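You operate a simulated robot arm through the tools that you are given. There is no shell and no other tool.

Carry out the task below with a simulated robot arm. There is one attempt and no reset: what you move stays moved.

TASK
Pile some things up. At the end: the brown filter is in the clear glass bowl; the white food tub (marked "SOUP") from the room end of the short table is on the wall end of the short table, with the green grease pot from there on top of it and the blue filter on top of that; whatever was shut is shut again. Leave all else as you found it, and nothing knocked over.

The check looks at the end state, three seconds after you hand in, the way a careful person would. Anything else that was tipped, shoved, dropped, spilled or broken makes it a failure.

THE ROBOT
A 7-joint arm with a two-finger parallel gripper, fixed in place. Base frame: the origin is on the floor under the middle of its stand, x ahead of it, y to its left, z up; the work surface is at about z = 0.74. Readings come in m, degrees, newtons and seconds.
With the tool pointing down near the work surface it reaches from about 0.3 to 0.68 m from the base axis. Its first joint turns from -66.0 to 66.0 degrees. Payload 1.57 kg.
The tool frame sits at the grasp point between the pads (the TCP): z along the fingers, y along the line on which they close. The tips reach 0.03 m beyond it. Largest opening 0.11 m; finger width 0.024, thickness 0.012; the body of the gripper, 0.048 by 0.112 m, starts 0.078 m behind the TCP.
Orientation is that of the tool frame in the base frame, as a unit quaternion [w, x, y, z]. With the fingers straight down and closing along the base's y, the tool's x points along the base's -x, its y along +y and its z along -z.

THE INTERFACE
- The arm moves only by the tool move_arm. Its argument "rows" is text: rows parted by semicolons, each of 6 numbers parted by spaces: the shift along the tool's x, y, z in m, then the turn, a rotation vector about the tool's x, y, z in degrees. In form: tx ty tz wx wy wz; .... A call has 1 to 20 rows; each row shifts and turns the commanded pose from where the row before left it, along the tool's axes as they then stand. "grip" is the opening, from 0 (shut) to 1 (fully open), set as the call begins (left out, the last holds). A row lasts 0.2 s, in which the tool goes at most 0.05 m and 8.6 degrees; a call with a longer step from one row to the next is refused whole, and so is a gripper value outside its range. A pose out of reach is approached as far as the arm can. The call stops where the force on the tool passes 40 N (or 10 N more than at its start, if that is more) or the arm is blocked; 0.2 s more then pass. Each finger travels about 0.108 m/s and halts on what it meets, pressing with about 34 N; the grip force reading is that of the motor and also rises with nothing between the fingers. The clock runs only during rows and for 0.2 s after the last one: add rows that do not move to give the fingers time. It gives the time, the measured TCP pose, the force on the tool (base axes), the opening and the grip force at its end, in the units of the frame above (readings bear some noise), with the torque about the TCP (base axes, N m) and any sound that the robot's microphone picked up, and new pictures: "pictures" is both (left out), scene, wrist or none.
- Cameras (640 x 400 px; columns grow to the right, rows downward): "scene" is fixed at [0.162, -0.3916, 1.3955]; the picture's right is [0.79, -0.61, 0.00], its down [-0.39, -0.50, -0.78] and it looks along [0.48, 0.61, -0.63] (base axes); focal length 358 px, centre (320, 200). "wrist" rides on the gripper at [0.07, 0.016, -0.141] in the tool frame; the picture's right is [-0.23, 0.97, 0.00], its down [-0.85, -0.20, -0.48] and it looks along [-0.47, -0.11, 0.88] (tool axes); focal length 222 px, centre (320, 200). There is no depth. A picture from a camera that has moved, and an enlarged one, comes with that camera's place and axes in the base frame and with its lens.
- enlarge(camera, box): a new picture of the part [left, top, right, bottom] of that camera's present view, enlarged. No time passes.
- close_job(): hands the job in; it is judged then, once.

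Nothing tells you positions but the pictures and the camera data. Unless the task says otherwise, let go and move clear before handing in.

The tools are called after ">>>" as name(argument=value, ...) on one line, values as JSON. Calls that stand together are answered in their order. move_arm: Moves the arm, as the interface text tells. Its arguments: {"type":"object","properties":{"rows":{"type":"string"},"grip":{"type":"number"},"pictures":{"type":"string","enum":["both","scene","wrist","none"]}},"required":["rows"]} The other tools are called the same way: enlarge (camera, box) takes an enlarged picture of a part of a camera's view; close_job () hands the job in.

At the start:

```text
time: 0.0
position: [0.4053, 0.0154, 1.1342]
tcp_rot: [0.0, 0.001, 1.0, 0.0]
force: [-0.5, 0.2, -0.4]
torque: [0.01, 0.04, -0.01]
finger_gap: 0.1099
grip_force: 0.0
```

scene: 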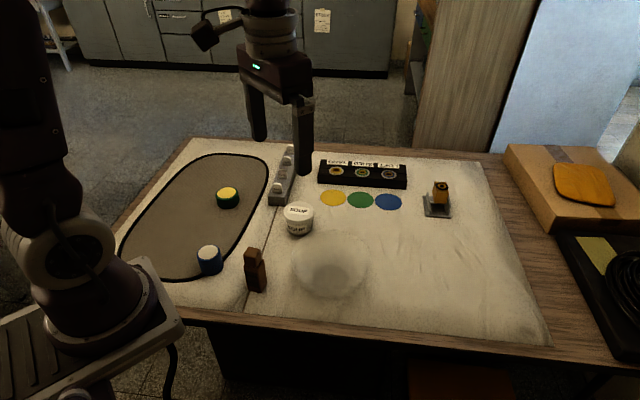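
wrist: 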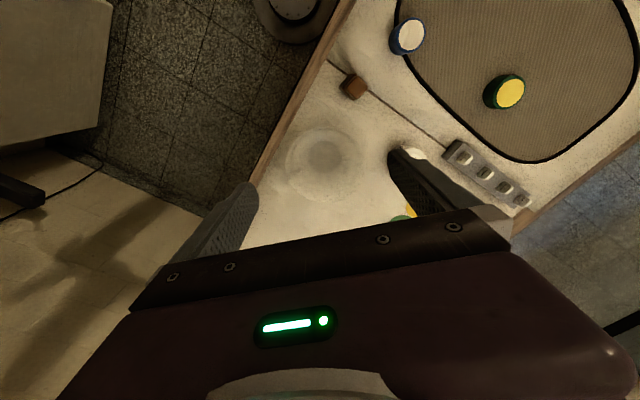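

I see a work table with a dark mat, a SOUP tub, a glass bowl, a brown block, two round pots and a switch strip. I need a closer look to work out which objects the task means, so I'll enlarge several areas.

>>> enlarge(camera="scene", box=[180, 140, 340, 240])

>>> enlarge(camera="scene", box=[300, 140, 460, 240])

>>> enlarge(camera="scene", box=[180, 200, 400, 338])

>>> enlarge(camera="scene", box=[0, 0, 320, 200])

>>> enlarge(camera="scene", box=[400, 120, 640, 400])

>>> enlarge(camera="wrist", box=[240, 0, 640, 250])

```text
4.00 times, centred on (260, 190) of scene
camera zoom: at [0.162, -0.3916, 1.3955], right [0.79, -0.61, 0.0], down [-0.39, -0.5, -0.78], along [0.48, 0.61, -0.63], focal length 1433 px, centre (560, 240)
```

zoom: 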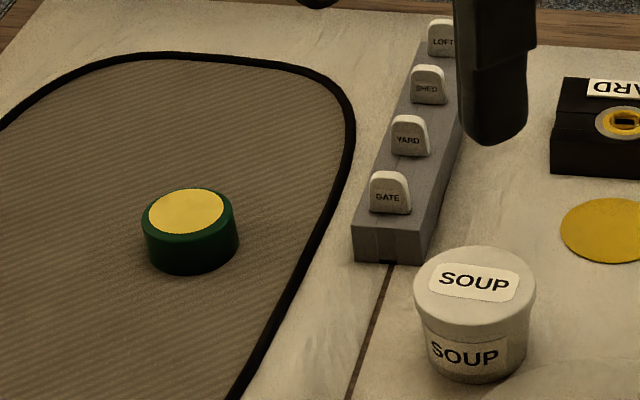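

```text
4.00 times, centred on (380, 190) of scene
camera zoom: at [0.162, -0.3916, 1.3955], right [0.79, -0.61, 0.0], down [-0.39, -0.5, -0.78], along [0.48, 0.61, -0.63], focal length 1433 px, centre (80, 240)
```

zoom: 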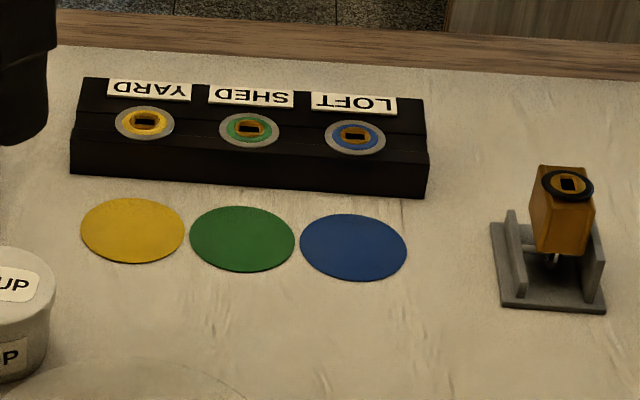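

```text
2.90 times, centred on (290, 269) of scene
camera zoom: at [0.162, -0.3916, 1.3955], right [0.79, -0.61, 0.0], down [-0.39, -0.5, -0.78], along [0.48, 0.61, -0.63], focal length 1038 px, centre (407, 0)
```

zoom: 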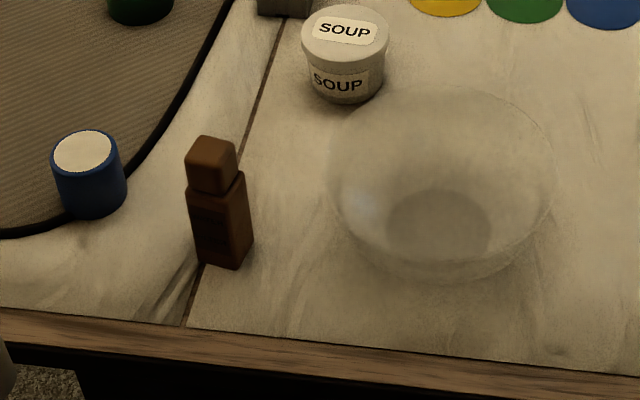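

```text
2.00 times, centred on (160, 100) of scene
camera zoom: at [0.162, -0.3916, 1.3955], right [0.79, -0.61, 0.0], down [-0.39, -0.5, -0.78], along [0.48, 0.61, -0.63], focal length 716 px, centre (640, 400)
```

zoom: 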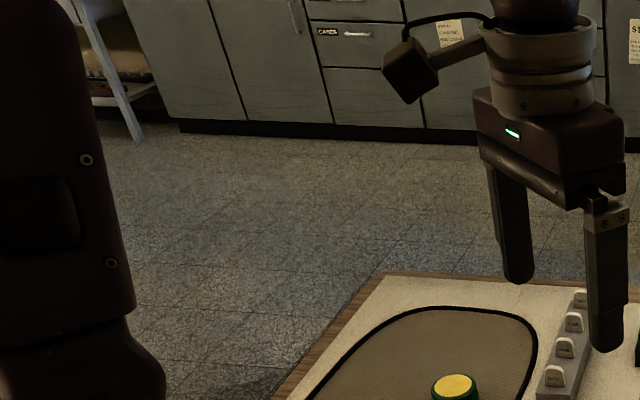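

```text
1.43 times, centred on (520, 260) of scene
camera zoom: at [0.162, -0.3916, 1.3955], right [0.79, -0.61, 0.0], down [-0.39, -0.5, -0.78], along [0.48, 0.61, -0.63], focal length 512 px, centre (34, 114)
```

zoom: 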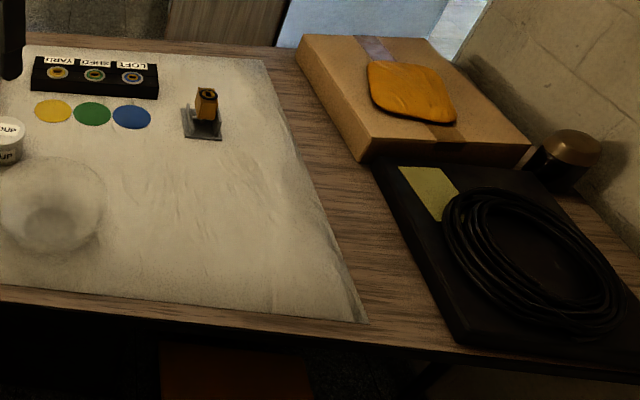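

```text
1.60 times, centred on (440, 125) of wrist
camera zoom: at [0.3356, 0.0321, 1.2734], right [0.23, 0.97, 0.0], down [0.85, -0.2, 0.48], along [0.47, -0.11, -0.88], focal length 355 px, centre (128, 320)
```

zoom: 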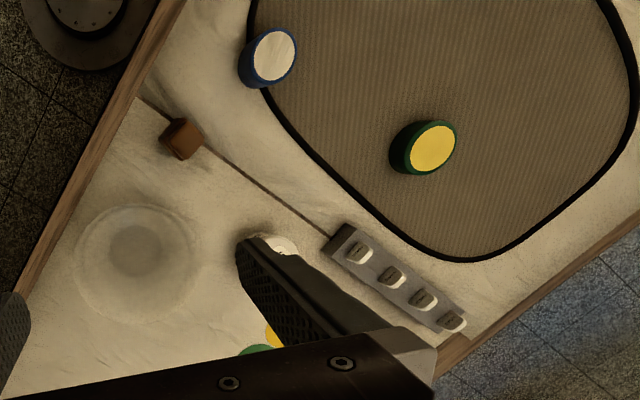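

The main table is clear, but I can't yet tell which part is the "short table". A grey object also shows at the upper left of the wrist picture, to the robot's right. I'll enlarge that area before moving.

>>> enlarge(camera="wrist", box=[0, 0, 260, 200])

>>> enlarge(camera="scene", box=[180, 280, 480, 400])

>>> enlarge(camera="scene", box=[0, 200, 220, 400])

>>> enlarge(camera="scene", box=[320, 0, 640, 140])

```text
2.00 times, centred on (130, 100) of wrist
camera zoom: at [0.3356, 0.0321, 1.2734], right [0.23, 0.97, 0.0], down [0.85, -0.2, 0.48], along [0.47, -0.11, -0.88], focal length 444 px, centre (700, 400)
```

zoom: 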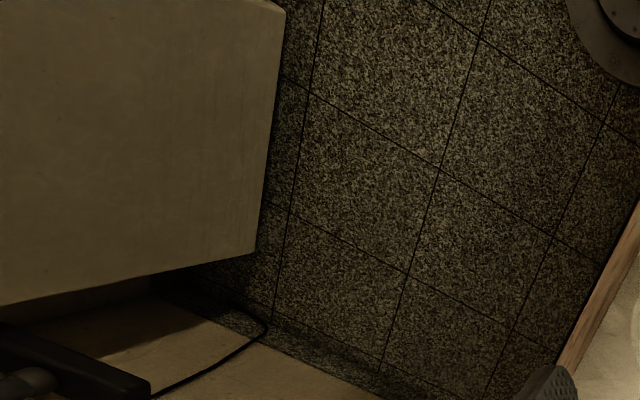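

```text
2.13 times, centred on (330, 340) of scene
camera zoom: at [0.162, -0.3916, 1.3955], right [0.79, -0.61, 0.0], down [-0.39, -0.5, -0.78], along [0.48, 0.61, -0.63], focal length 764 px, centre (299, -99)
```

zoom: 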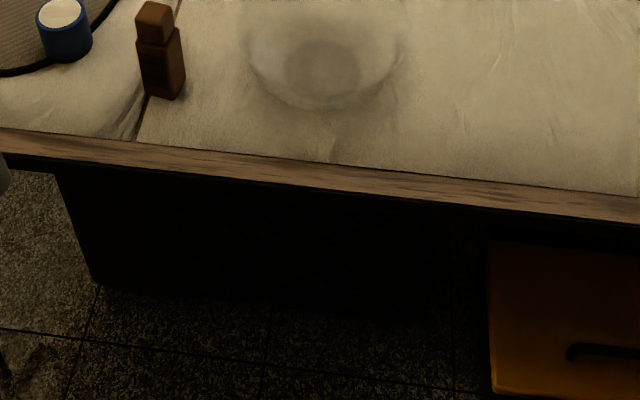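

```text
2.00 times, centred on (110, 300) of scene
camera zoom: at [0.162, -0.3916, 1.3955], right [0.79, -0.61, 0.0], down [-0.39, -0.5, -0.78], along [0.48, 0.61, -0.63], focal length 716 px, centre (740, 0)
```

zoom: 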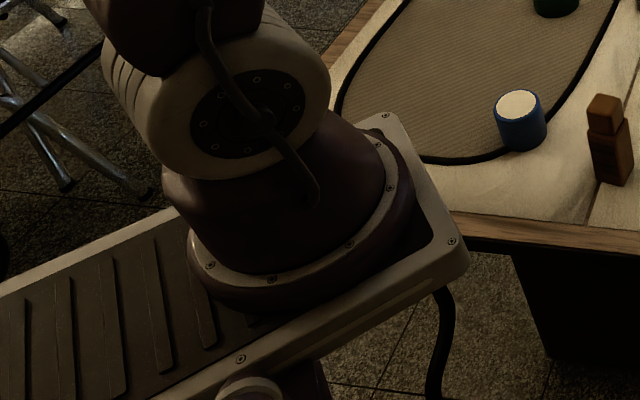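

```text
2.00 times, centred on (480, 70) of scene
camera zoom: at [0.162, -0.3916, 1.3955], right [0.79, -0.61, 0.0], down [-0.39, -0.5, -0.78], along [0.48, 0.61, -0.63], focal length 716 px, centre (0, 460)
```

zoom: 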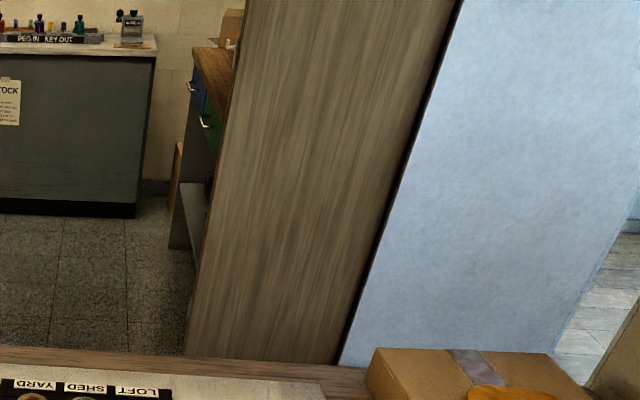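

The back counter reads "PEG IN / KEY OUT", so this room has several stations. There is also a large grey block to the robot's right, below the scene camera's view. I'll turn the wrist in place, high above the table, to look that way.

>>> move_arm(rows="0 0 0 0 0 8.5; 0 0 0 0 0 8.5; 0 0 0 0 0 8.5; 0 0 0 0 0 8.5; 0 0 0 0 0 8.5; 0 0 0 0 0 8.5; 0 0 0 0 0 8.5; 0 0 0 0 0 0")

```text
time: 1.8
position: [0.4051, 0.0175, 1.1339]
tcp_rot: [0.0, 0.497, 0.868, 0.0]
force: [0.0, -0.1, -0.6]
torque: [0.0, 0.02, -0.03]
finger_gap: 0.11
grip_force: 0.0
camera wrist: at [0.3839, 0.0846, 1.2739], right [0.95, 0.3, 0.0], down [0.26, -0.84, 0.48], along [0.14, -0.46, -0.88], focal length 222 px, centre (320, 200)
```

scene: 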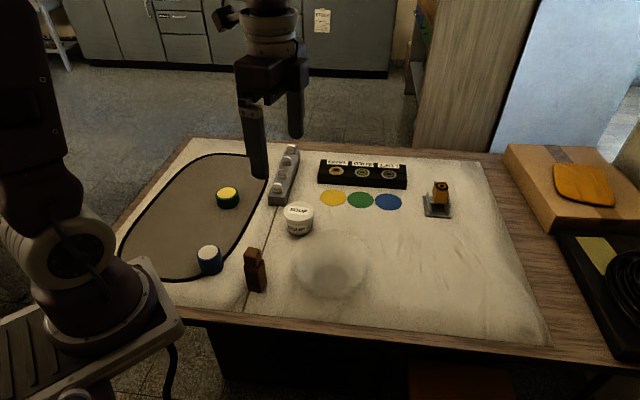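
wrist: 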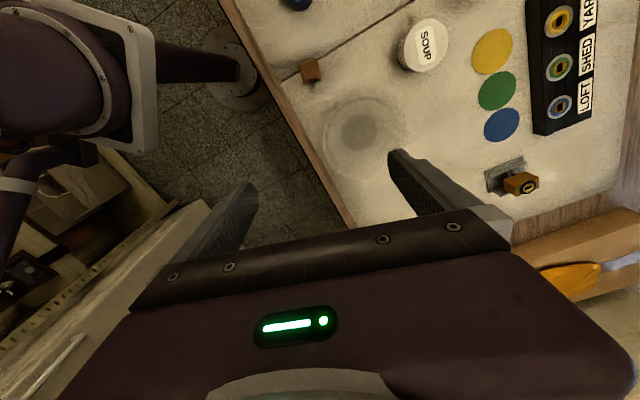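

The wrist now looks toward −y and shows another structure with boxes and a rail at the lower left. I'll enlarge that.

>>> enlarge(camera="wrist", box=[0, 130, 260, 400])

>>> enlarge(camera="wrist", box=[260, 0, 640, 240])

```text
1.48 times, centred on (130, 265) of wrist
camera zoom: at [0.3839, 0.0846, 1.2739], right [0.95, 0.3, 0.0], down [0.26, -0.84, 0.48], along [0.14, -0.46, -0.88], focal length 329 px, centre (602, 104)
```

zoom: 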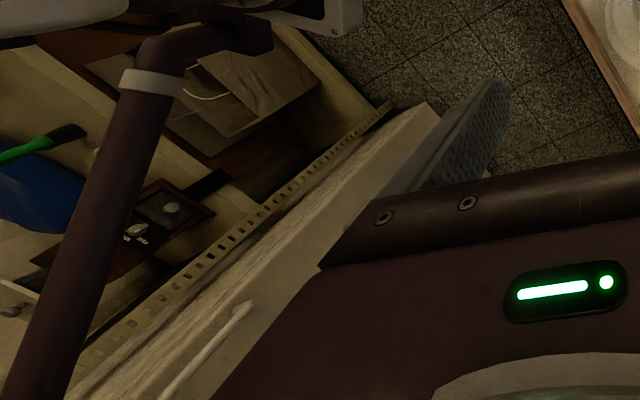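

```text
1.67 times, centred on (450, 120) of wrist
camera zoom: at [0.3839, 0.0846, 1.2739], right [0.95, 0.3, 0.0], down [0.26, -0.84, 0.48], along [0.14, -0.46, -0.88], focal length 370 px, centre (103, 333)
```

zoom: 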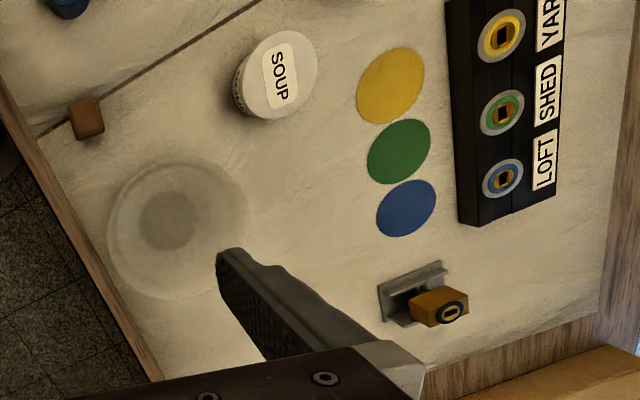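

Nothing that looks like a separate short table is within reach on this side. I'll turn the wrist the other way to check the robot's left (+y).

>>> move_arm(rows="0 0 0 0 0 -8.5; 0 0 0 0 0 -8.5; 0 0 0 0 0 -8.5; 0 0 0 0 0 -8.5; 0 0 0 0 0 -8.5; 0 0 0 0 0 -8.5; 0 0 0 0 0 -8.5; 0 0 0 0 0 -8.5; 0 0 0 0 0 -8.5; 0 0 0 0 0 -8.5; 0 0 0 0 0 -8.5; 0 0 0 0 0 -8.5; 0 0 0 0 0 -8.5; 0 0 0 0 0 -8.5; 0 0 0 0 0 0")

```text
time: 5.0
position: [0.4045, 0.0155, 1.133]
tcp_rot: [0.0, -0.497, 0.868, 0.0]
force: [0.7, 0.5, -0.1]
torque: [-0.02, 0.01, 0.02]
finger_gap: 0.11
grip_force: 0.2
camera wrist: at [0.3562, -0.0365, 1.2736], right [-0.73, 0.69, 0.0], down [0.6, 0.64, 0.48], along [0.33, 0.35, -0.88], focal length 222 px, centre (320, 200)
```

scene: 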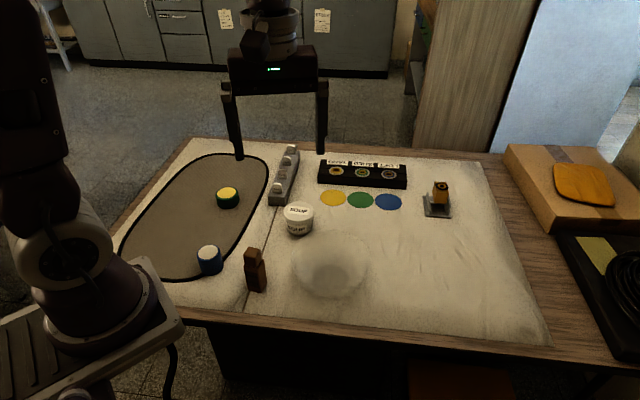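
wrist: 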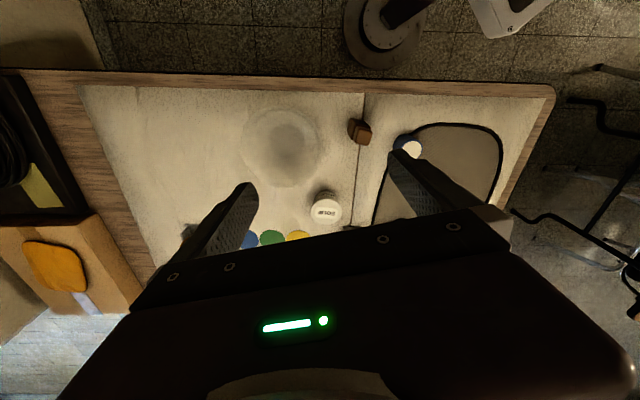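

The work table is one board at 45°, split into two parts by a seam, and I see no second SOUP tub yet. I'll turn to the robot's right again and tilt up for a wider look at the room.

>>> move_arm(rows="0 0 0 0 0 8.5; 0 0 0 0 0 8.5; 0 0 0 0 0 8.5; 0 0 0 0 0 8.5; 0 0 0 0 0 8.5; 0 0 0 0 0 8.5; 0 0 0 0 0 8.5; 0 0 0 0 0 8.5; 0 0 0 0 0 8.5; 0 0 0 0 0 8.5; 0 0 0 0 0 8.5; 0 0 0 0 0 8.5; 0 0 0 0 0 8.5; 0 0 0 0 0 8.5; 0 0 0 0 0 8.5; 0 0 0 0 0 8.5; 0 0 0 0 0 8.5; 0 0 0 0 0 0", pictures="wrist")

>>> move_arm(rows="0 0 0 0 -8.5 0; 0 0 0 0 -8.5 0; 0 0 0 0 -8.5 0; 0 0 0 0 -8.5 0; 0 0 0 0 0 0")

```text
time: 8.8
position: [0.4043, 0.0151, 1.1333]
tcp_rot: [0.0, 0.676, 0.737, 0.0]
force: [-0.3, 0.1, -0.2]
torque: [0.02, 0.02, -0.02]
finger_gap: 0.1101
grip_force: 0.0
camera wrist: at [0.4153, 0.0861, 1.2732], right [0.99, -0.14, 0.0], down [-0.13, -0.87, 0.48], along [-0.07, -0.47, -0.88], focal length 222 px, centre (320, 200)
```

wrist: 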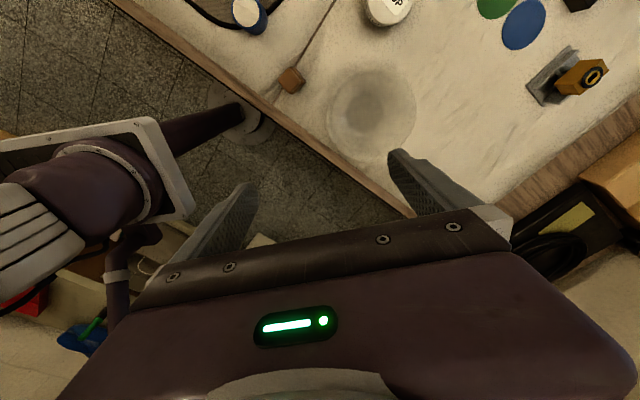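

```text
time: 10.0
position: [0.4032, 0.0159, 1.1331]
tcp_rot: [0.216, 0.645, 0.706, -0.197]
force: [-0.5, 0.4, 0.6]
torque: [0.01, -0.01, -0.03]
finger_gap: 0.1099
grip_force: 0.1
camera wrist: at [0.4094, 0.1535, 1.2106], right [0.99, -0.1, 0.13], down [-0.16, -0.46, 0.88], along [-0.03, -0.88, -0.47], focal length 222 px, centre (320, 200)
```

scene: 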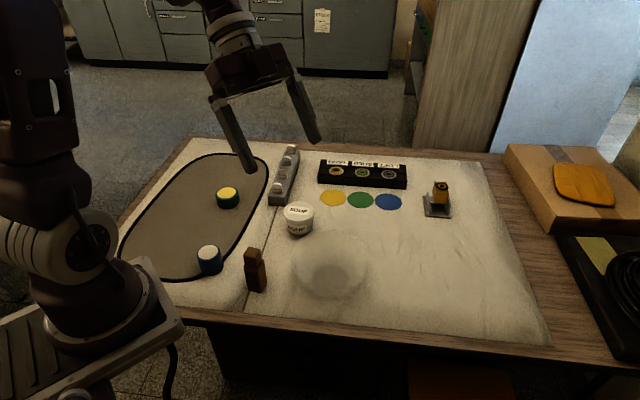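
wrist: 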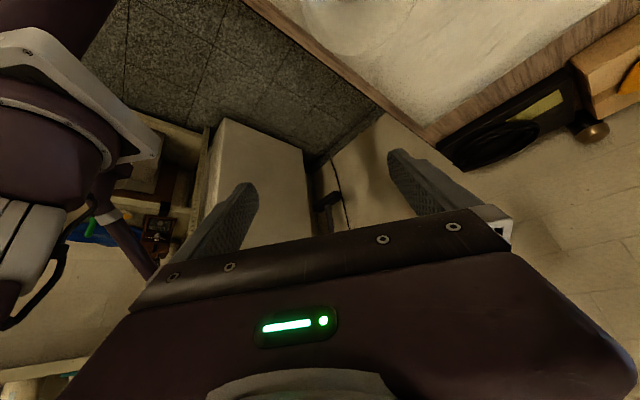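

To the robot's right there is only a white fridge or cabinet and a shelf unit behind the robot, both out of reach. Next I'll look level across the work table toward the back of the room.

>>> move_arm(rows="0 0 0 0 8.5 0; 0 0 0 0 8.5 0; 0 0 0 0 8.5 0; 0 0 0 0 8.5 0; 0 0 0 0 0 -8.5; 0 0 0 0 0 -8.5; 0 0 0 0 0 -8.5; 0 0 0 0 0 -8.5; 0 0 0 0 0 -8.5; 0 0 0 0 0 -8.5; 0 0 0 0 0 -8.5; 0 0 0 0 0 -8.5; 0 0 0 0 0 -8.5; 0 0 0 0 0 -8.5; 0 0 0 0 -8.5 0; 0 0 0 0 -8.5 0; 0 0 0 0 -8.5 0; 0 0 0 0 -8.5 0; 0 0 0 0 0 0", pictures="wrist")

>>> move_arm(rows="0 0 0 0 8.5 0; 0 0 0 0 8.5 0; 0 0 0 0 8.5 0; 0 0 0 0 8.5 0; 0 0 0 0 0 -8.5; 0 0 0 0 0 -8.5; 0 0 0 0 0 -8.5; 0 0 0 0 0 -8.5; 0 0 0 0 0 -8.5; 0 0 0 0 0 -8.5; 0 0 0 0 0 -8.5; 0 0 0 0 0 -8.5; 0 0 0 0 0 -8.5; 0 0 0 0 -8.5 0; 0 0 0 0 -8.5 0; 0 0 0 0 -8.5 0; 0 0 0 0 -8.5 0; 0 0 0 0 0 0", pictures="wrist")

```text
time: 14.0
position: [0.4039, 0.016, 1.1337]
tcp_rot: [0.293, 0.0, 0.956, 0.0]
force: [-0.3, -0.8, 0.1]
torque: [0.0, 0.0, -0.02]
finger_gap: 0.11
grip_force: 0.0
camera wrist: at [0.2683, 0.032, 1.2105], right [0.19, 0.97, 0.13], down [0.44, -0.2, 0.88], along [0.88, -0.11, -0.47], focal length 222 px, centre (320, 200)
```

wrist: 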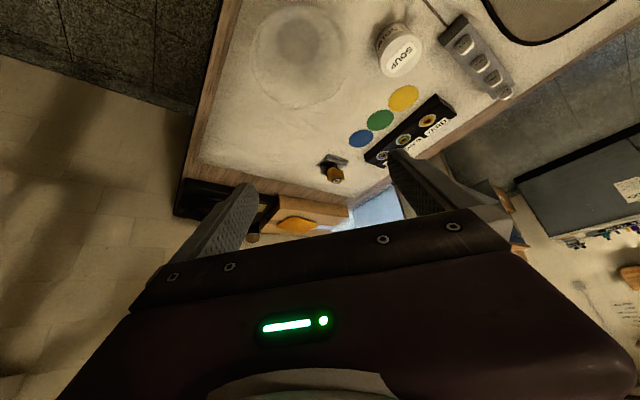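

```text
time: 17.8
position: [0.4036, 0.0157, 1.1334]
tcp_rot: [0.23, -0.592, 0.751, 0.181]
force: [-0.3, 0.5, 0.5]
torque: [0.01, 0.01, 0.05]
finger_gap: 0.1098
grip_force: 0.0
camera wrist: at [0.3577, -0.1136, 1.2101], right [-0.9, 0.41, 0.13], down [0.3, 0.38, 0.88], along [0.31, 0.83, -0.47], focal length 222 px, centre (320, 200)
```

wrist: 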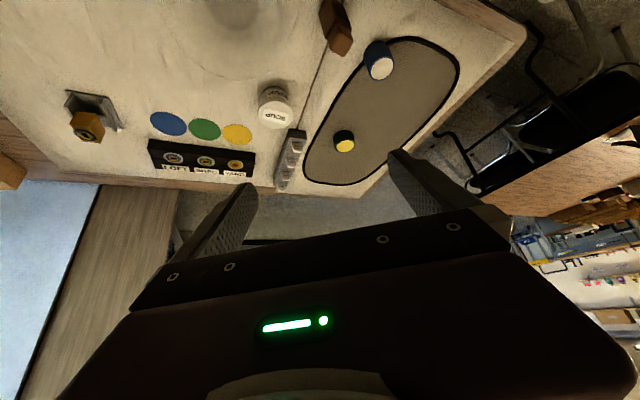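

The picture is upside down at this tilt. Toward +y there is more furniture: a black trolley, a wooden table and shelving. I'll enlarge it, along with the table as seen from here.

>>> enlarge(camera="wrist", box=[420, 0, 640, 200])

>>> enlarge(camera="wrist", box=[480, 100, 640, 400])

>>> enlarge(camera="wrist", box=[230, 0, 470, 200])

```text
2.00 times, centred on (530, 100) of wrist
camera zoom: at [0.3577, -0.1136, 1.2101], right [-0.9, 0.41, 0.13], down [0.3, 0.38, 0.88], along [0.31, 0.83, -0.47], focal length 444 px, centre (-100, 400)
```

zoom: 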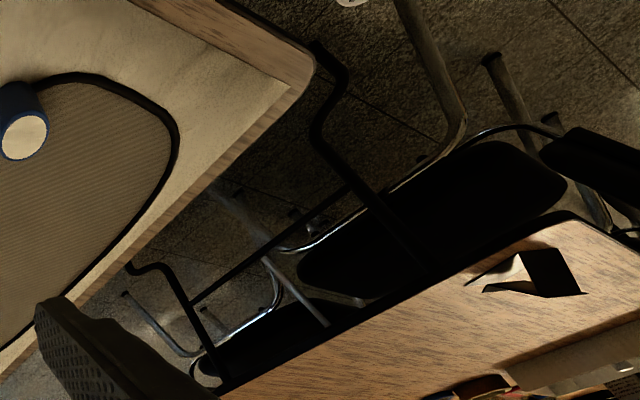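

```text
1.33 times, centred on (560, 250) of wrist
camera zoom: at [0.3577, -0.1136, 1.2101], right [-0.9, 0.41, 0.13], down [0.3, 0.38, 0.88], along [0.31, 0.83, -0.47], focal length 296 px, centre (0, 133)
```

zoom: 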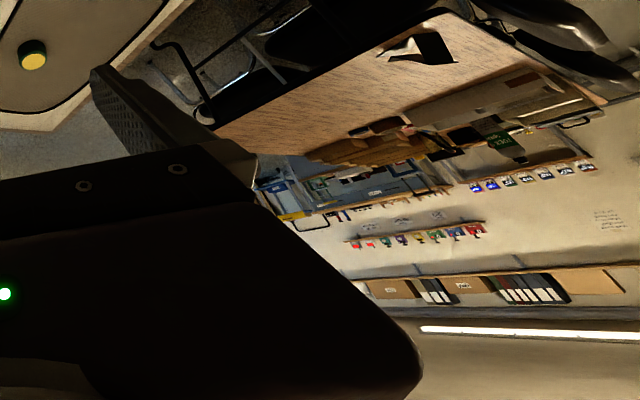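

```text
2.00 times, centred on (350, 100) of wrist
camera zoom: at [0.3577, -0.1136, 1.2101], right [-0.9, 0.41, 0.13], down [0.3, 0.38, 0.88], along [0.31, 0.83, -0.47], focal length 444 px, centre (260, 400)
```

zoom: 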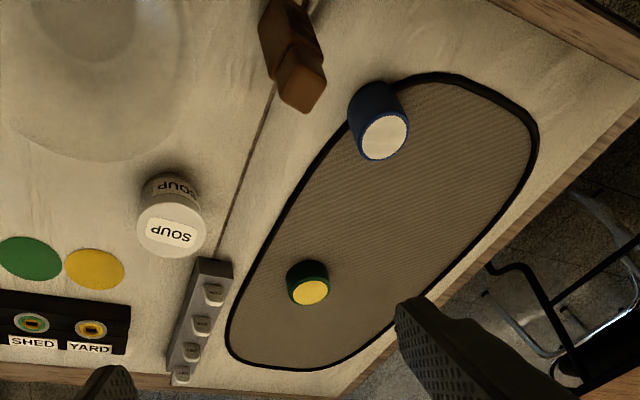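

Working the geometry from two pictures, the white block's top is at about z = 0.60, with a corner near (0.33, −0.54). That may be within reach, so I'll level the tool and move toward −y to see what's on it.

>>> move_arm(rows="0 0 0 0 8.5 0; 0 0 0 0 8.5 0; 0 0 0 0 8.5 0; 0 0 0 0 8.5 0; 0 0 0 0 0 8.5; 0 0 0 0 0 8.5; 0 0 0 0 0 8.5; 0 0 0 0 0 8.5; 0 0 0 0 0 8.5; 0 0 0 0 0 8.5; 0 0 0 0 0 8.5; 0 0 0 0 0 8.5; 0 0 0 0 0 8.5; 0 0 0 0 0 0", pictures="none")

>>> move_arm(rows="0 -0.04 0 0 0 0; 0 -0.04 0 0 0 0; 0 -0.04 0 0 0 0; 0 -0.04 0 0 0 0; 0 -0.04 0 0 0 0; 0 -0.04 0 0 0 0; 0 0 0 0 0 0")

```text
time: 20.8
position: [0.4045, 0.0152, 1.1341]
tcp_rot: [0.0, 0.0, 1.0, 0.0]
force: [0.6, -0.2, -0.6]
torque: [-0.03, -0.01, -0.01]
finger_gap: 0.1102
grip_force: 0.1
```

```text
time: 22.4
position: [0.4033, -0.2255, 1.1353]
tcp_rot: [0.0, 0.0, 1.0, 0.0]
force: [0.4, -0.5, -0.2]
torque: [0.04, 0.0, 0.04]
finger_gap: 0.1101
grip_force: 0.0
camera wrist: at [0.3347, -0.2098, 1.2749], right [0.23, 0.97, 0.0], down [0.85, -0.2, 0.48], along [0.47, -0.11, -0.88], focal length 222 px, centre (320, 200)
```

scene: 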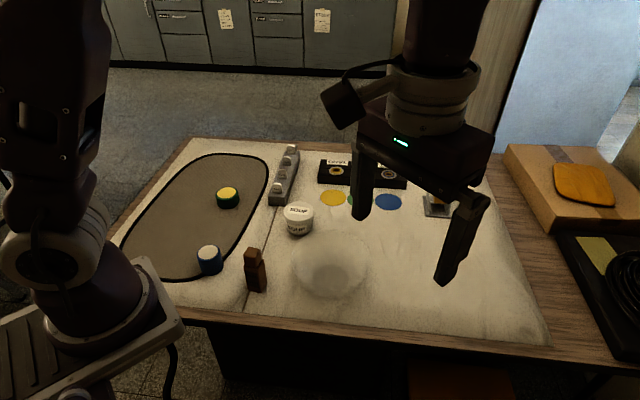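
wrist: 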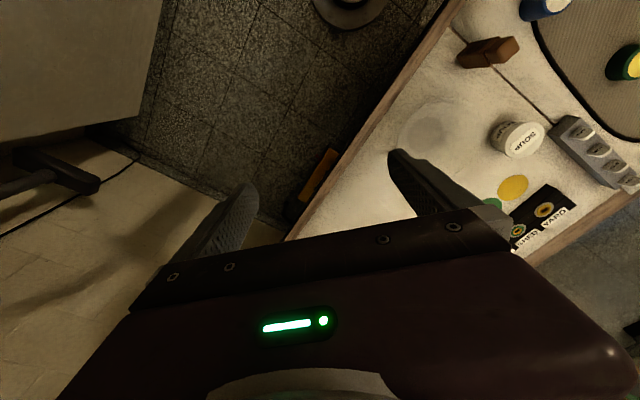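

The white block turns out to be a tall cabinet standing about a metre away, so it's out of reach. There is also something orange under the table edge, so I'll enlarge that and the table items from here.

>>> enlarge(camera="wrist", box=[250, 100, 410, 240])

>>> enlarge(camera="wrist", box=[380, 0, 640, 220])

>>> enlarge(camera="wrist", box=[0, 0, 260, 240])

>>> enlarge(camera="scene", box=[0, 0, 130, 90])

```text
2.86 times, centred on (330, 170) of wrist
camera zoom: at [0.3347, -0.2098, 1.2749], right [0.23, 0.97, 0.0], down [0.85, -0.2, 0.48], along [0.47, -0.11, -0.88], focal length 635 px, centre (291, 286)
```

zoom: 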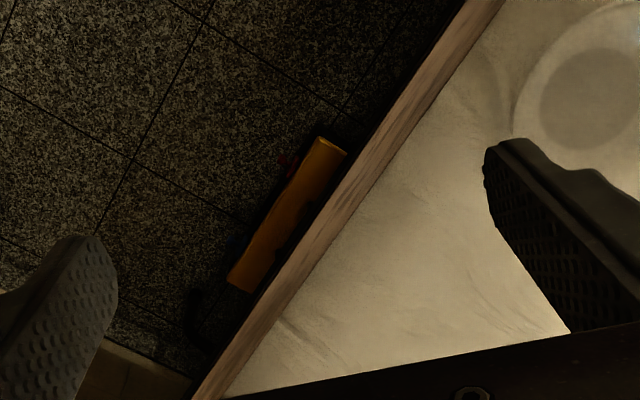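

```text
1.82 times, centred on (510, 110) of wrist
camera zoom: at [0.3347, -0.2098, 1.2749], right [0.23, 0.97, 0.0], down [0.85, -0.2, 0.48], along [0.47, -0.11, -0.88], focal length 404 px, centre (-26, 364)
```

zoom: 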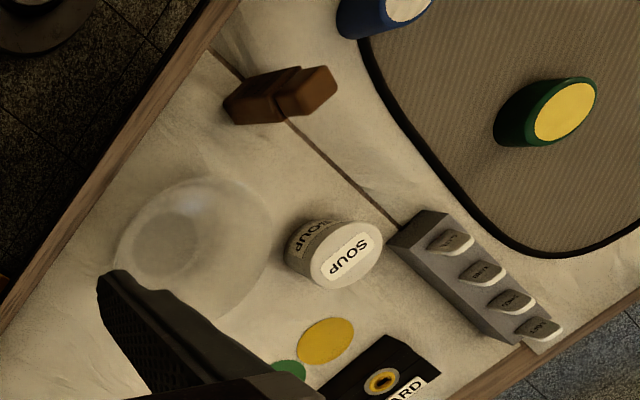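

```text
1.67 times, centred on (130, 120) of wrist
camera zoom: at [0.3347, -0.2098, 1.2749], right [0.23, 0.97, 0.0], down [0.85, -0.2, 0.48], along [0.47, -0.11, -0.88], focal length 370 px, centre (637, 333)
```

zoom: 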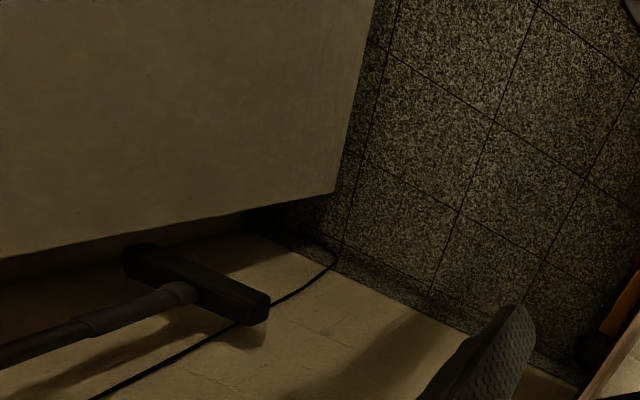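

```text
4.44 times, centred on (65, 45) of scene
camera zoom: at [0.162, -0.3916, 1.3955], right [0.79, -0.61, 0.0], down [-0.39, -0.5, -0.78], along [0.48, 0.61, -0.63], focal length 1592 px, centre (1453, 889)
```

zoom: 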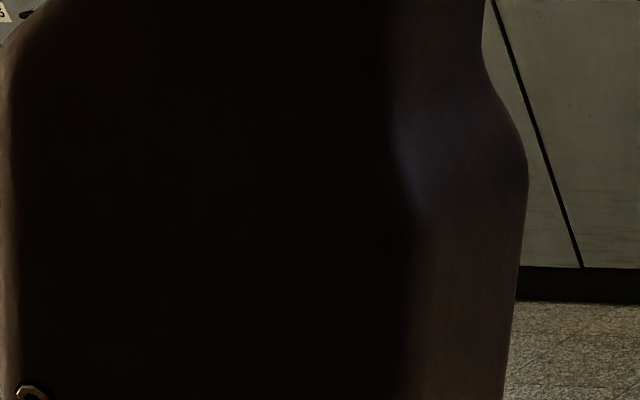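

The only objects within reach are on the work table: green pot, blue cylinder, brown block, bowl and SOUP tub. I'll take the camera over the left part of the table to inspect them and the seam closely.

>>> move_arm(rows="-0.004 0.043 0.007 0 0 0; -0.004 0.043 0.007 0 0 0; -0.004 0.043 0.007 0 0 0; -0.004 0.043 0.007 0 0 0; -0.004 0.043 0.007 0 0 0; -0.004 0.043 0.007 0 0 0; -0.004 0.043 0.007 0 0 0; -0.004 0.043 0.007 0 0 0; -0.004 0.043 0.007 0 0 0; -0.004 0.043 0.007 0 0 0; -0.004 0.043 0.007 0 0 0; 0 0 0 0 0 0")

>>> enlarge(camera="wrist", box=[200, 0, 480, 175])

>>> enlarge(camera="wrist", box=[0, 0, 320, 200])

>>> enlarge(camera="wrist", box=[380, 0, 640, 200])

```text
time: 25.0
position: [0.4513, 0.2506, 1.0549]
tcp_rot: [0.0, 0.0, 1.0, 0.0]
force: [0.2, 0.1, 0.1]
torque: [-0.02, -0.01, -0.01]
finger_gap: 0.1099
grip_force: 0.0
camera wrist: at [0.3823, 0.2667, 1.1956], right [0.23, 0.97, 0.0], down [0.85, -0.2, 0.48], along [0.47, -0.11, -0.88], focal length 222 px, centre (320, 200)
```

scene: 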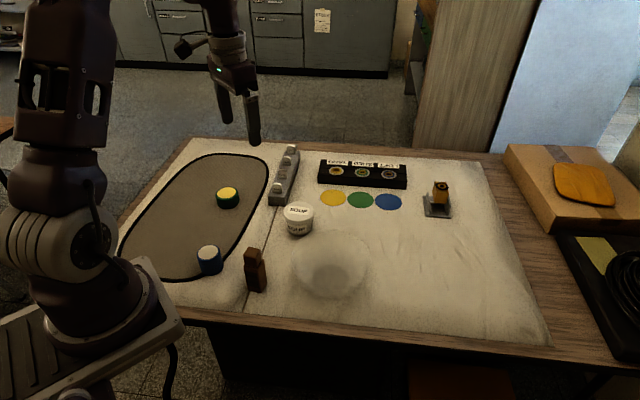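
wrist: 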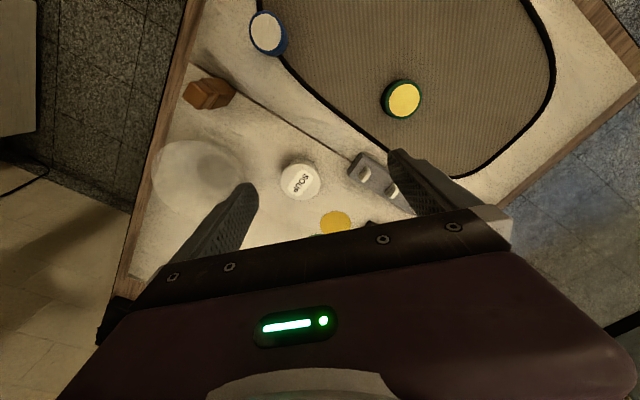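

```text
2.29 times, centred on (340, 88) of wrist
camera zoom: at [0.3823, 0.2667, 1.1956], right [0.23, 0.97, 0.0], down [0.85, -0.2, 0.48], along [0.47, -0.11, -0.88], focal length 508 px, centre (274, 457)
```

zoom: 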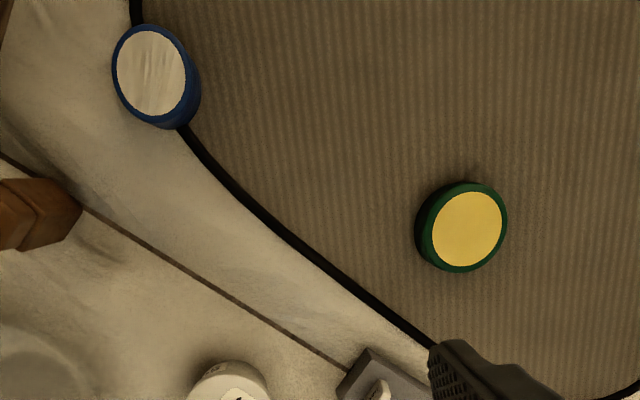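

```text
2.00 times, centred on (160, 100) of wrist
camera zoom: at [0.3823, 0.2667, 1.1956], right [0.23, 0.97, 0.0], down [0.85, -0.2, 0.48], along [0.47, -0.11, -0.88], focal length 444 px, centre (640, 400)
```

zoom: 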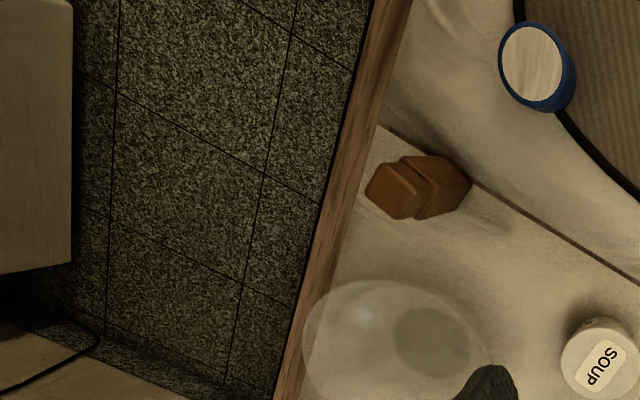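

```text
2.00 times, centred on (510, 100) of wrist
camera zoom: at [0.3823, 0.2667, 1.1956], right [0.23, 0.97, 0.0], down [0.85, -0.2, 0.48], along [0.47, -0.11, -0.88], focal length 444 px, centre (-60, 400)
```

zoom: 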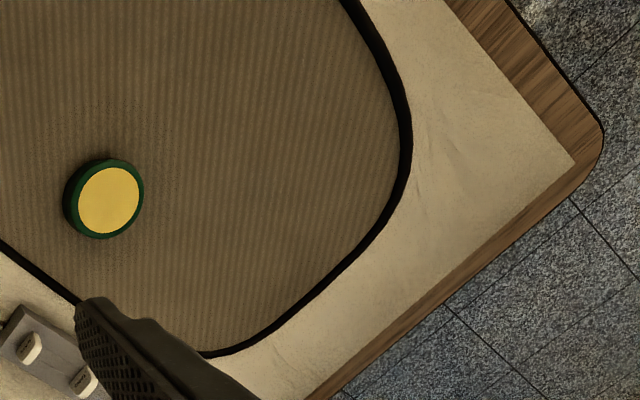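

The five objects are clear now. I still need to settle what "short table" and its "wall end" mean here, so I'll check the signs and labels around the room for clues.

>>> enlarge(camera="scene", box=[290, 0, 350, 40])

>>> enlarge(camera="scene", box=[140, 0, 300, 80])

>>> enlarge(camera="scene", box=[310, 0, 430, 80])

>>> enlarge(camera="scene", box=[0, 0, 60, 200])

>>> enlarge(camera="scene", box=[540, 120, 640, 300])

```text
10.00 times, centred on (320, 20) of scene
camera zoom: at [0.162, -0.3916, 1.3955], right [0.79, -0.61, 0.0], down [-0.39, -0.5, -0.78], along [0.48, 0.61, -0.63], focal length 3582 px, centre (320, 2000)
```

zoom: 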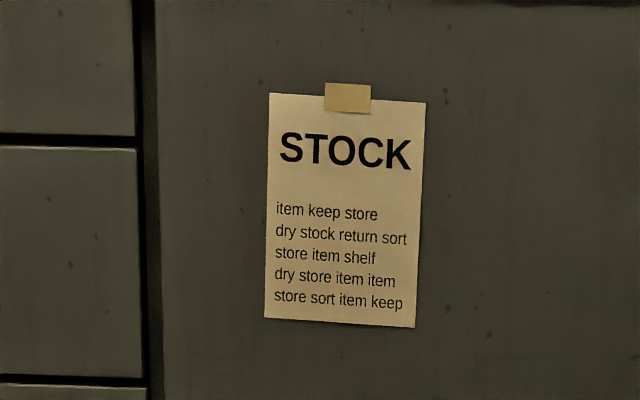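

```text
4.00 times, centred on (220, 40) of scene
camera zoom: at [0.162, -0.3916, 1.3955], right [0.79, -0.61, 0.0], down [-0.39, -0.5, -0.78], along [0.48, 0.61, -0.63], focal length 1433 px, centre (720, 840)
```

zoom: 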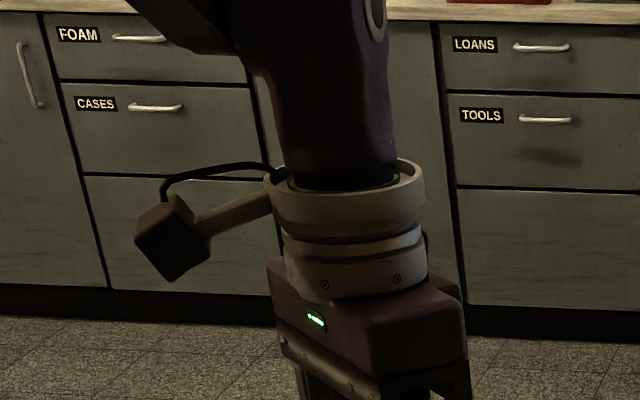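

```text
5.00 times, centred on (370, 40) of scene
camera zoom: at [0.162, -0.3916, 1.3955], right [0.79, -0.61, 0.0], down [-0.39, -0.5, -0.78], along [0.48, 0.61, -0.63], focal length 1791 px, centre (70, 1000)
```

zoom: 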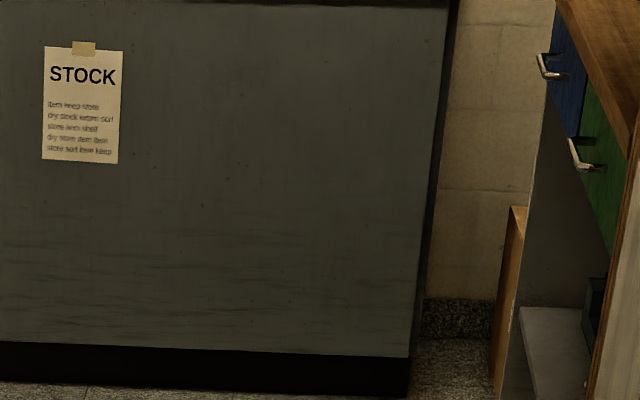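

```text
2.00 times, centred on (30, 100) of scene
camera zoom: at [0.162, -0.3916, 1.3955], right [0.79, -0.61, 0.0], down [-0.39, -0.5, -0.78], along [0.48, 0.61, -0.63], focal length 716 px, centre (900, 400)
```

zoom: 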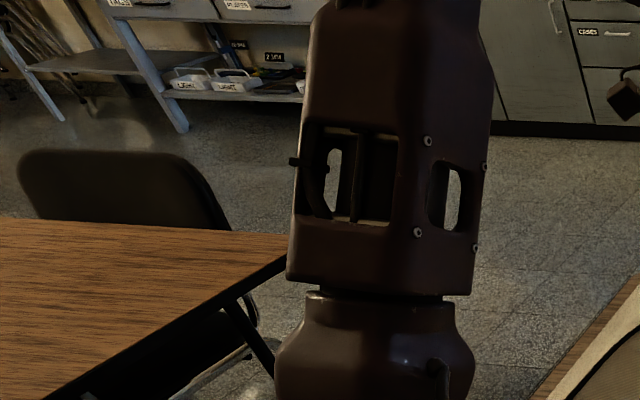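

```text
2.22 times, centred on (590, 210) of scene
camera zoom: at [0.162, -0.3916, 1.3955], right [0.79, -0.61, 0.0], down [-0.39, -0.5, -0.78], along [0.48, 0.61, -0.63], focal length 796 px, centre (-280, 178)
```

zoom: 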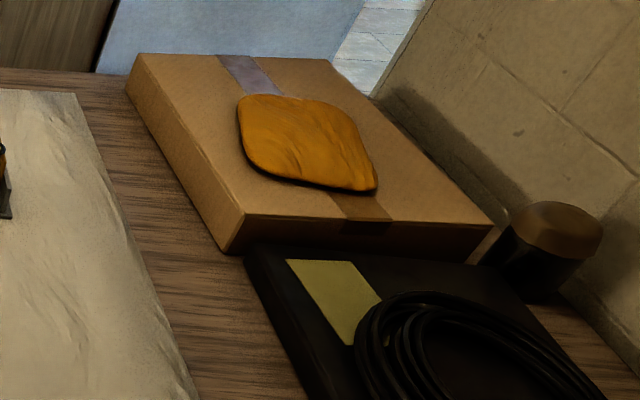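

The notes and drawer labels give nothing specific to this table. I'll check whether the seam is a real joint between two tables, and take a closer look at the brown object and the table edge.

>>> enlarge(camera="wrist", box=[160, 40, 280, 120])

>>> enlarge(camera="scene", box=[210, 240, 310, 340])

>>> enlarge(camera="scene", box=[260, 130, 340, 210])

>>> enlarge(camera="scene", box=[270, 190, 390, 310])

```text
5.00 times, centred on (220, 80) of wrist
camera zoom: at [0.3823, 0.2667, 1.1956], right [0.23, 0.97, 0.0], down [0.85, -0.2, 0.48], along [0.47, -0.11, -0.88], focal length 1111 px, centre (820, 800)
```

zoom: 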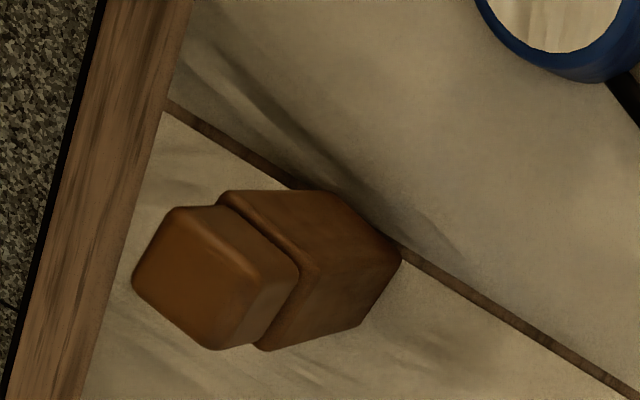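

```text
4.00 times, centred on (260, 290) of scene
camera zoom: at [0.162, -0.3916, 1.3955], right [0.79, -0.61, 0.0], down [-0.39, -0.5, -0.78], along [0.48, 0.61, -0.63], focal length 1433 px, centre (560, -160)
```

zoom: 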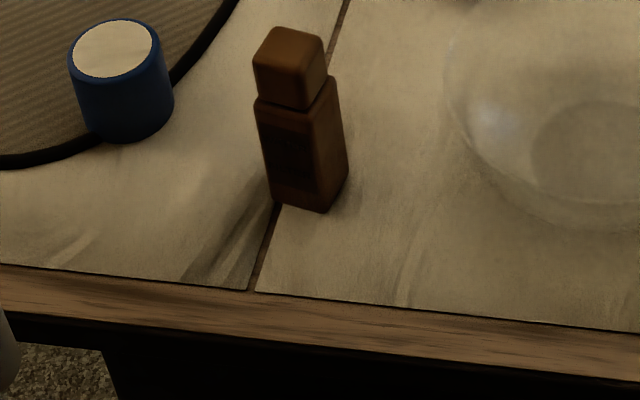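

```text
5.00 times, centred on (300, 170) of scene
camera zoom: at [0.162, -0.3916, 1.3955], right [0.79, -0.61, 0.0], down [-0.39, -0.5, -0.78], along [0.48, 0.61, -0.63], focal length 1791 px, centre (420, 350)
```

zoom: 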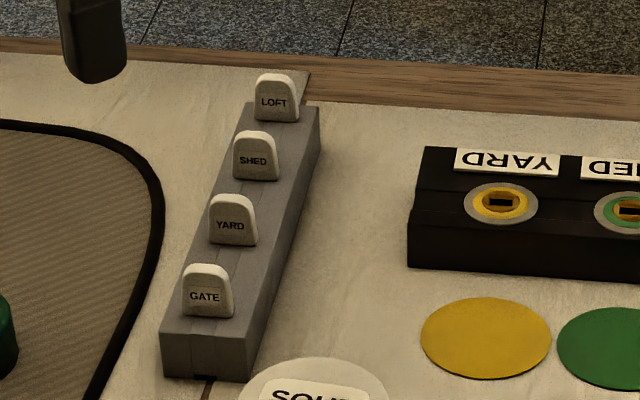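

```text
3.33 times, centred on (330, 250) of scene
camera zoom: at [0.162, -0.3916, 1.3955], right [0.79, -0.61, 0.0], down [-0.39, -0.5, -0.78], along [0.48, 0.61, -0.63], focal length 1194 px, centre (287, 33)
```

zoom: 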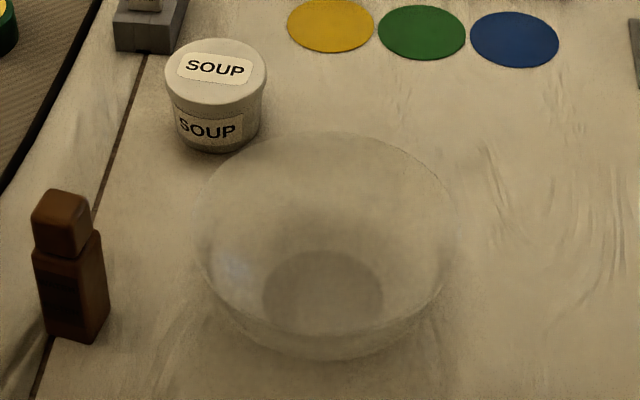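

The brown object is a small square-bodied item with a cap, standing at the seam, and the cover is two cloths on one table. Since enlarging a thin box at the frame edge shows some area beyond the frame, I'll use that for a wider look.

>>> enlarge(camera="scene", box=[0, 396, 640, 400])

>>> enlarge(camera="scene", box=[636, 0, 640, 400])

>>> enlarge(camera="scene", box=[0, 0, 4, 400])

>>> enlarge(camera="wrist", box=[0, 0, 640, 4])

>>> enlarge(camera="wrist", box=[0, 0, 4, 400])

```text
1.00 times, centred on (320, 398) of scene (not enlarged: the box is as wide or as high as the picture)
camera zoom: at [0.162, -0.3916, 1.3955], right [0.79, -0.61, 0.0], down [-0.39, -0.5, -0.78], along [0.48, 0.61, -0.63], focal length 358 px, centre (320, 2)
```

zoom: 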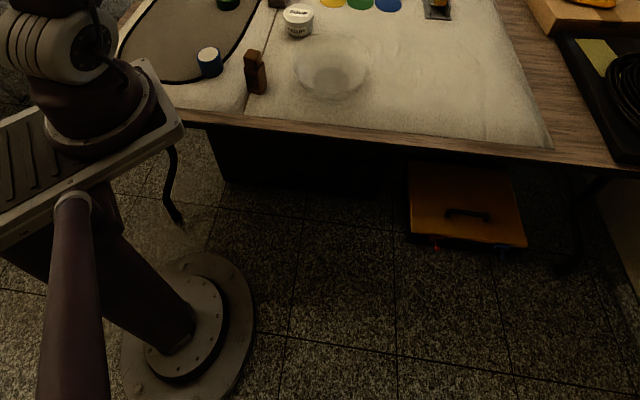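

```text
1.00 times, centred on (638, 200) of scene (not enlarged: the box is as wide or as high as the picture)
camera zoom: at [0.162, -0.3916, 1.3955], right [0.79, -0.61, 0.0], down [-0.39, -0.5, -0.78], along [0.48, 0.61, -0.63], focal length 358 px, centre (2, 200)
```

zoom: 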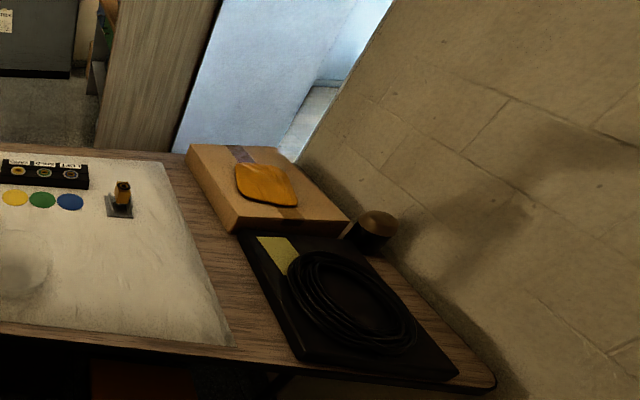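

```text
1.00 times, centred on (2, 200) of scene (not enlarged: the box is as wide or as high as the picture)
camera zoom: at [0.162, -0.3916, 1.3955], right [0.79, -0.61, 0.0], down [-0.39, -0.5, -0.78], along [0.48, 0.61, -0.63], focal length 358 px, centre (638, 200)
```

zoom: 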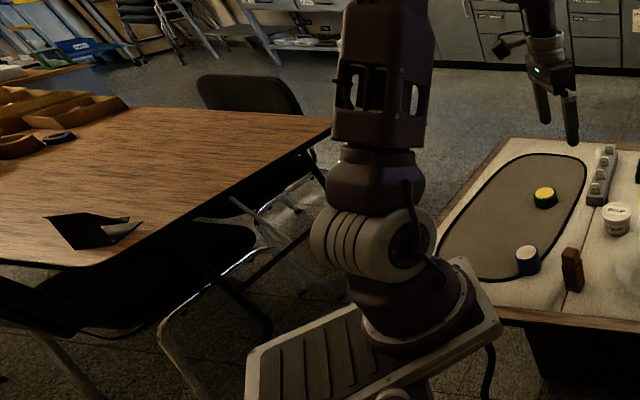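

```text
1.00 times, centred on (320, 2) of wrist (not enlarged: the box is as wide or as high as the picture)
camera zoom: at [0.3823, 0.2667, 1.1956], right [0.23, 0.97, 0.0], down [0.85, -0.2, 0.48], along [0.47, -0.11, -0.88], focal length 222 px, centre (320, 398)
```

zoom: 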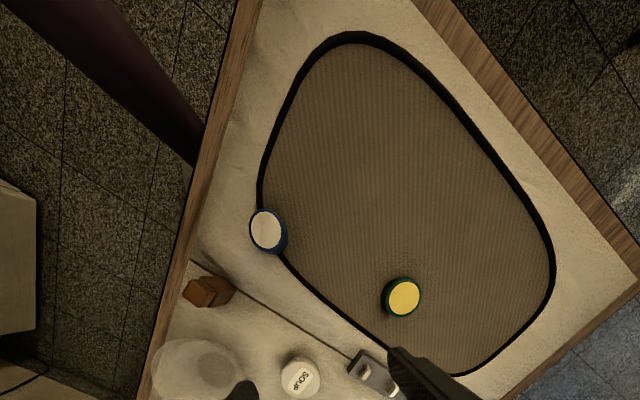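

```text
1.00 times, centred on (2, 200) of wrist (not enlarged: the box is as wide or as high as the picture)
camera zoom: at [0.3823, 0.2667, 1.1956], right [0.23, 0.97, 0.0], down [0.85, -0.2, 0.48], along [0.47, -0.11, -0.88], focal length 222 px, centre (638, 200)
```

zoom: 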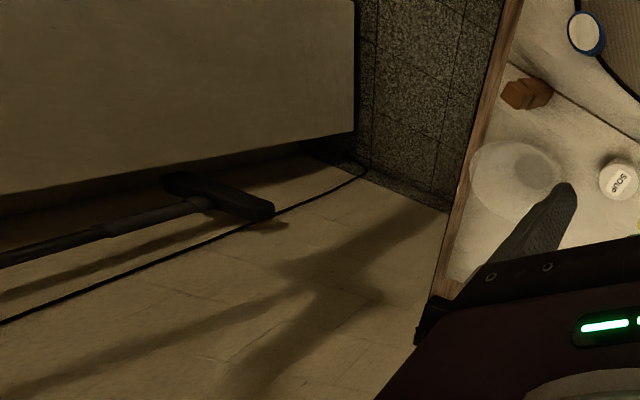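

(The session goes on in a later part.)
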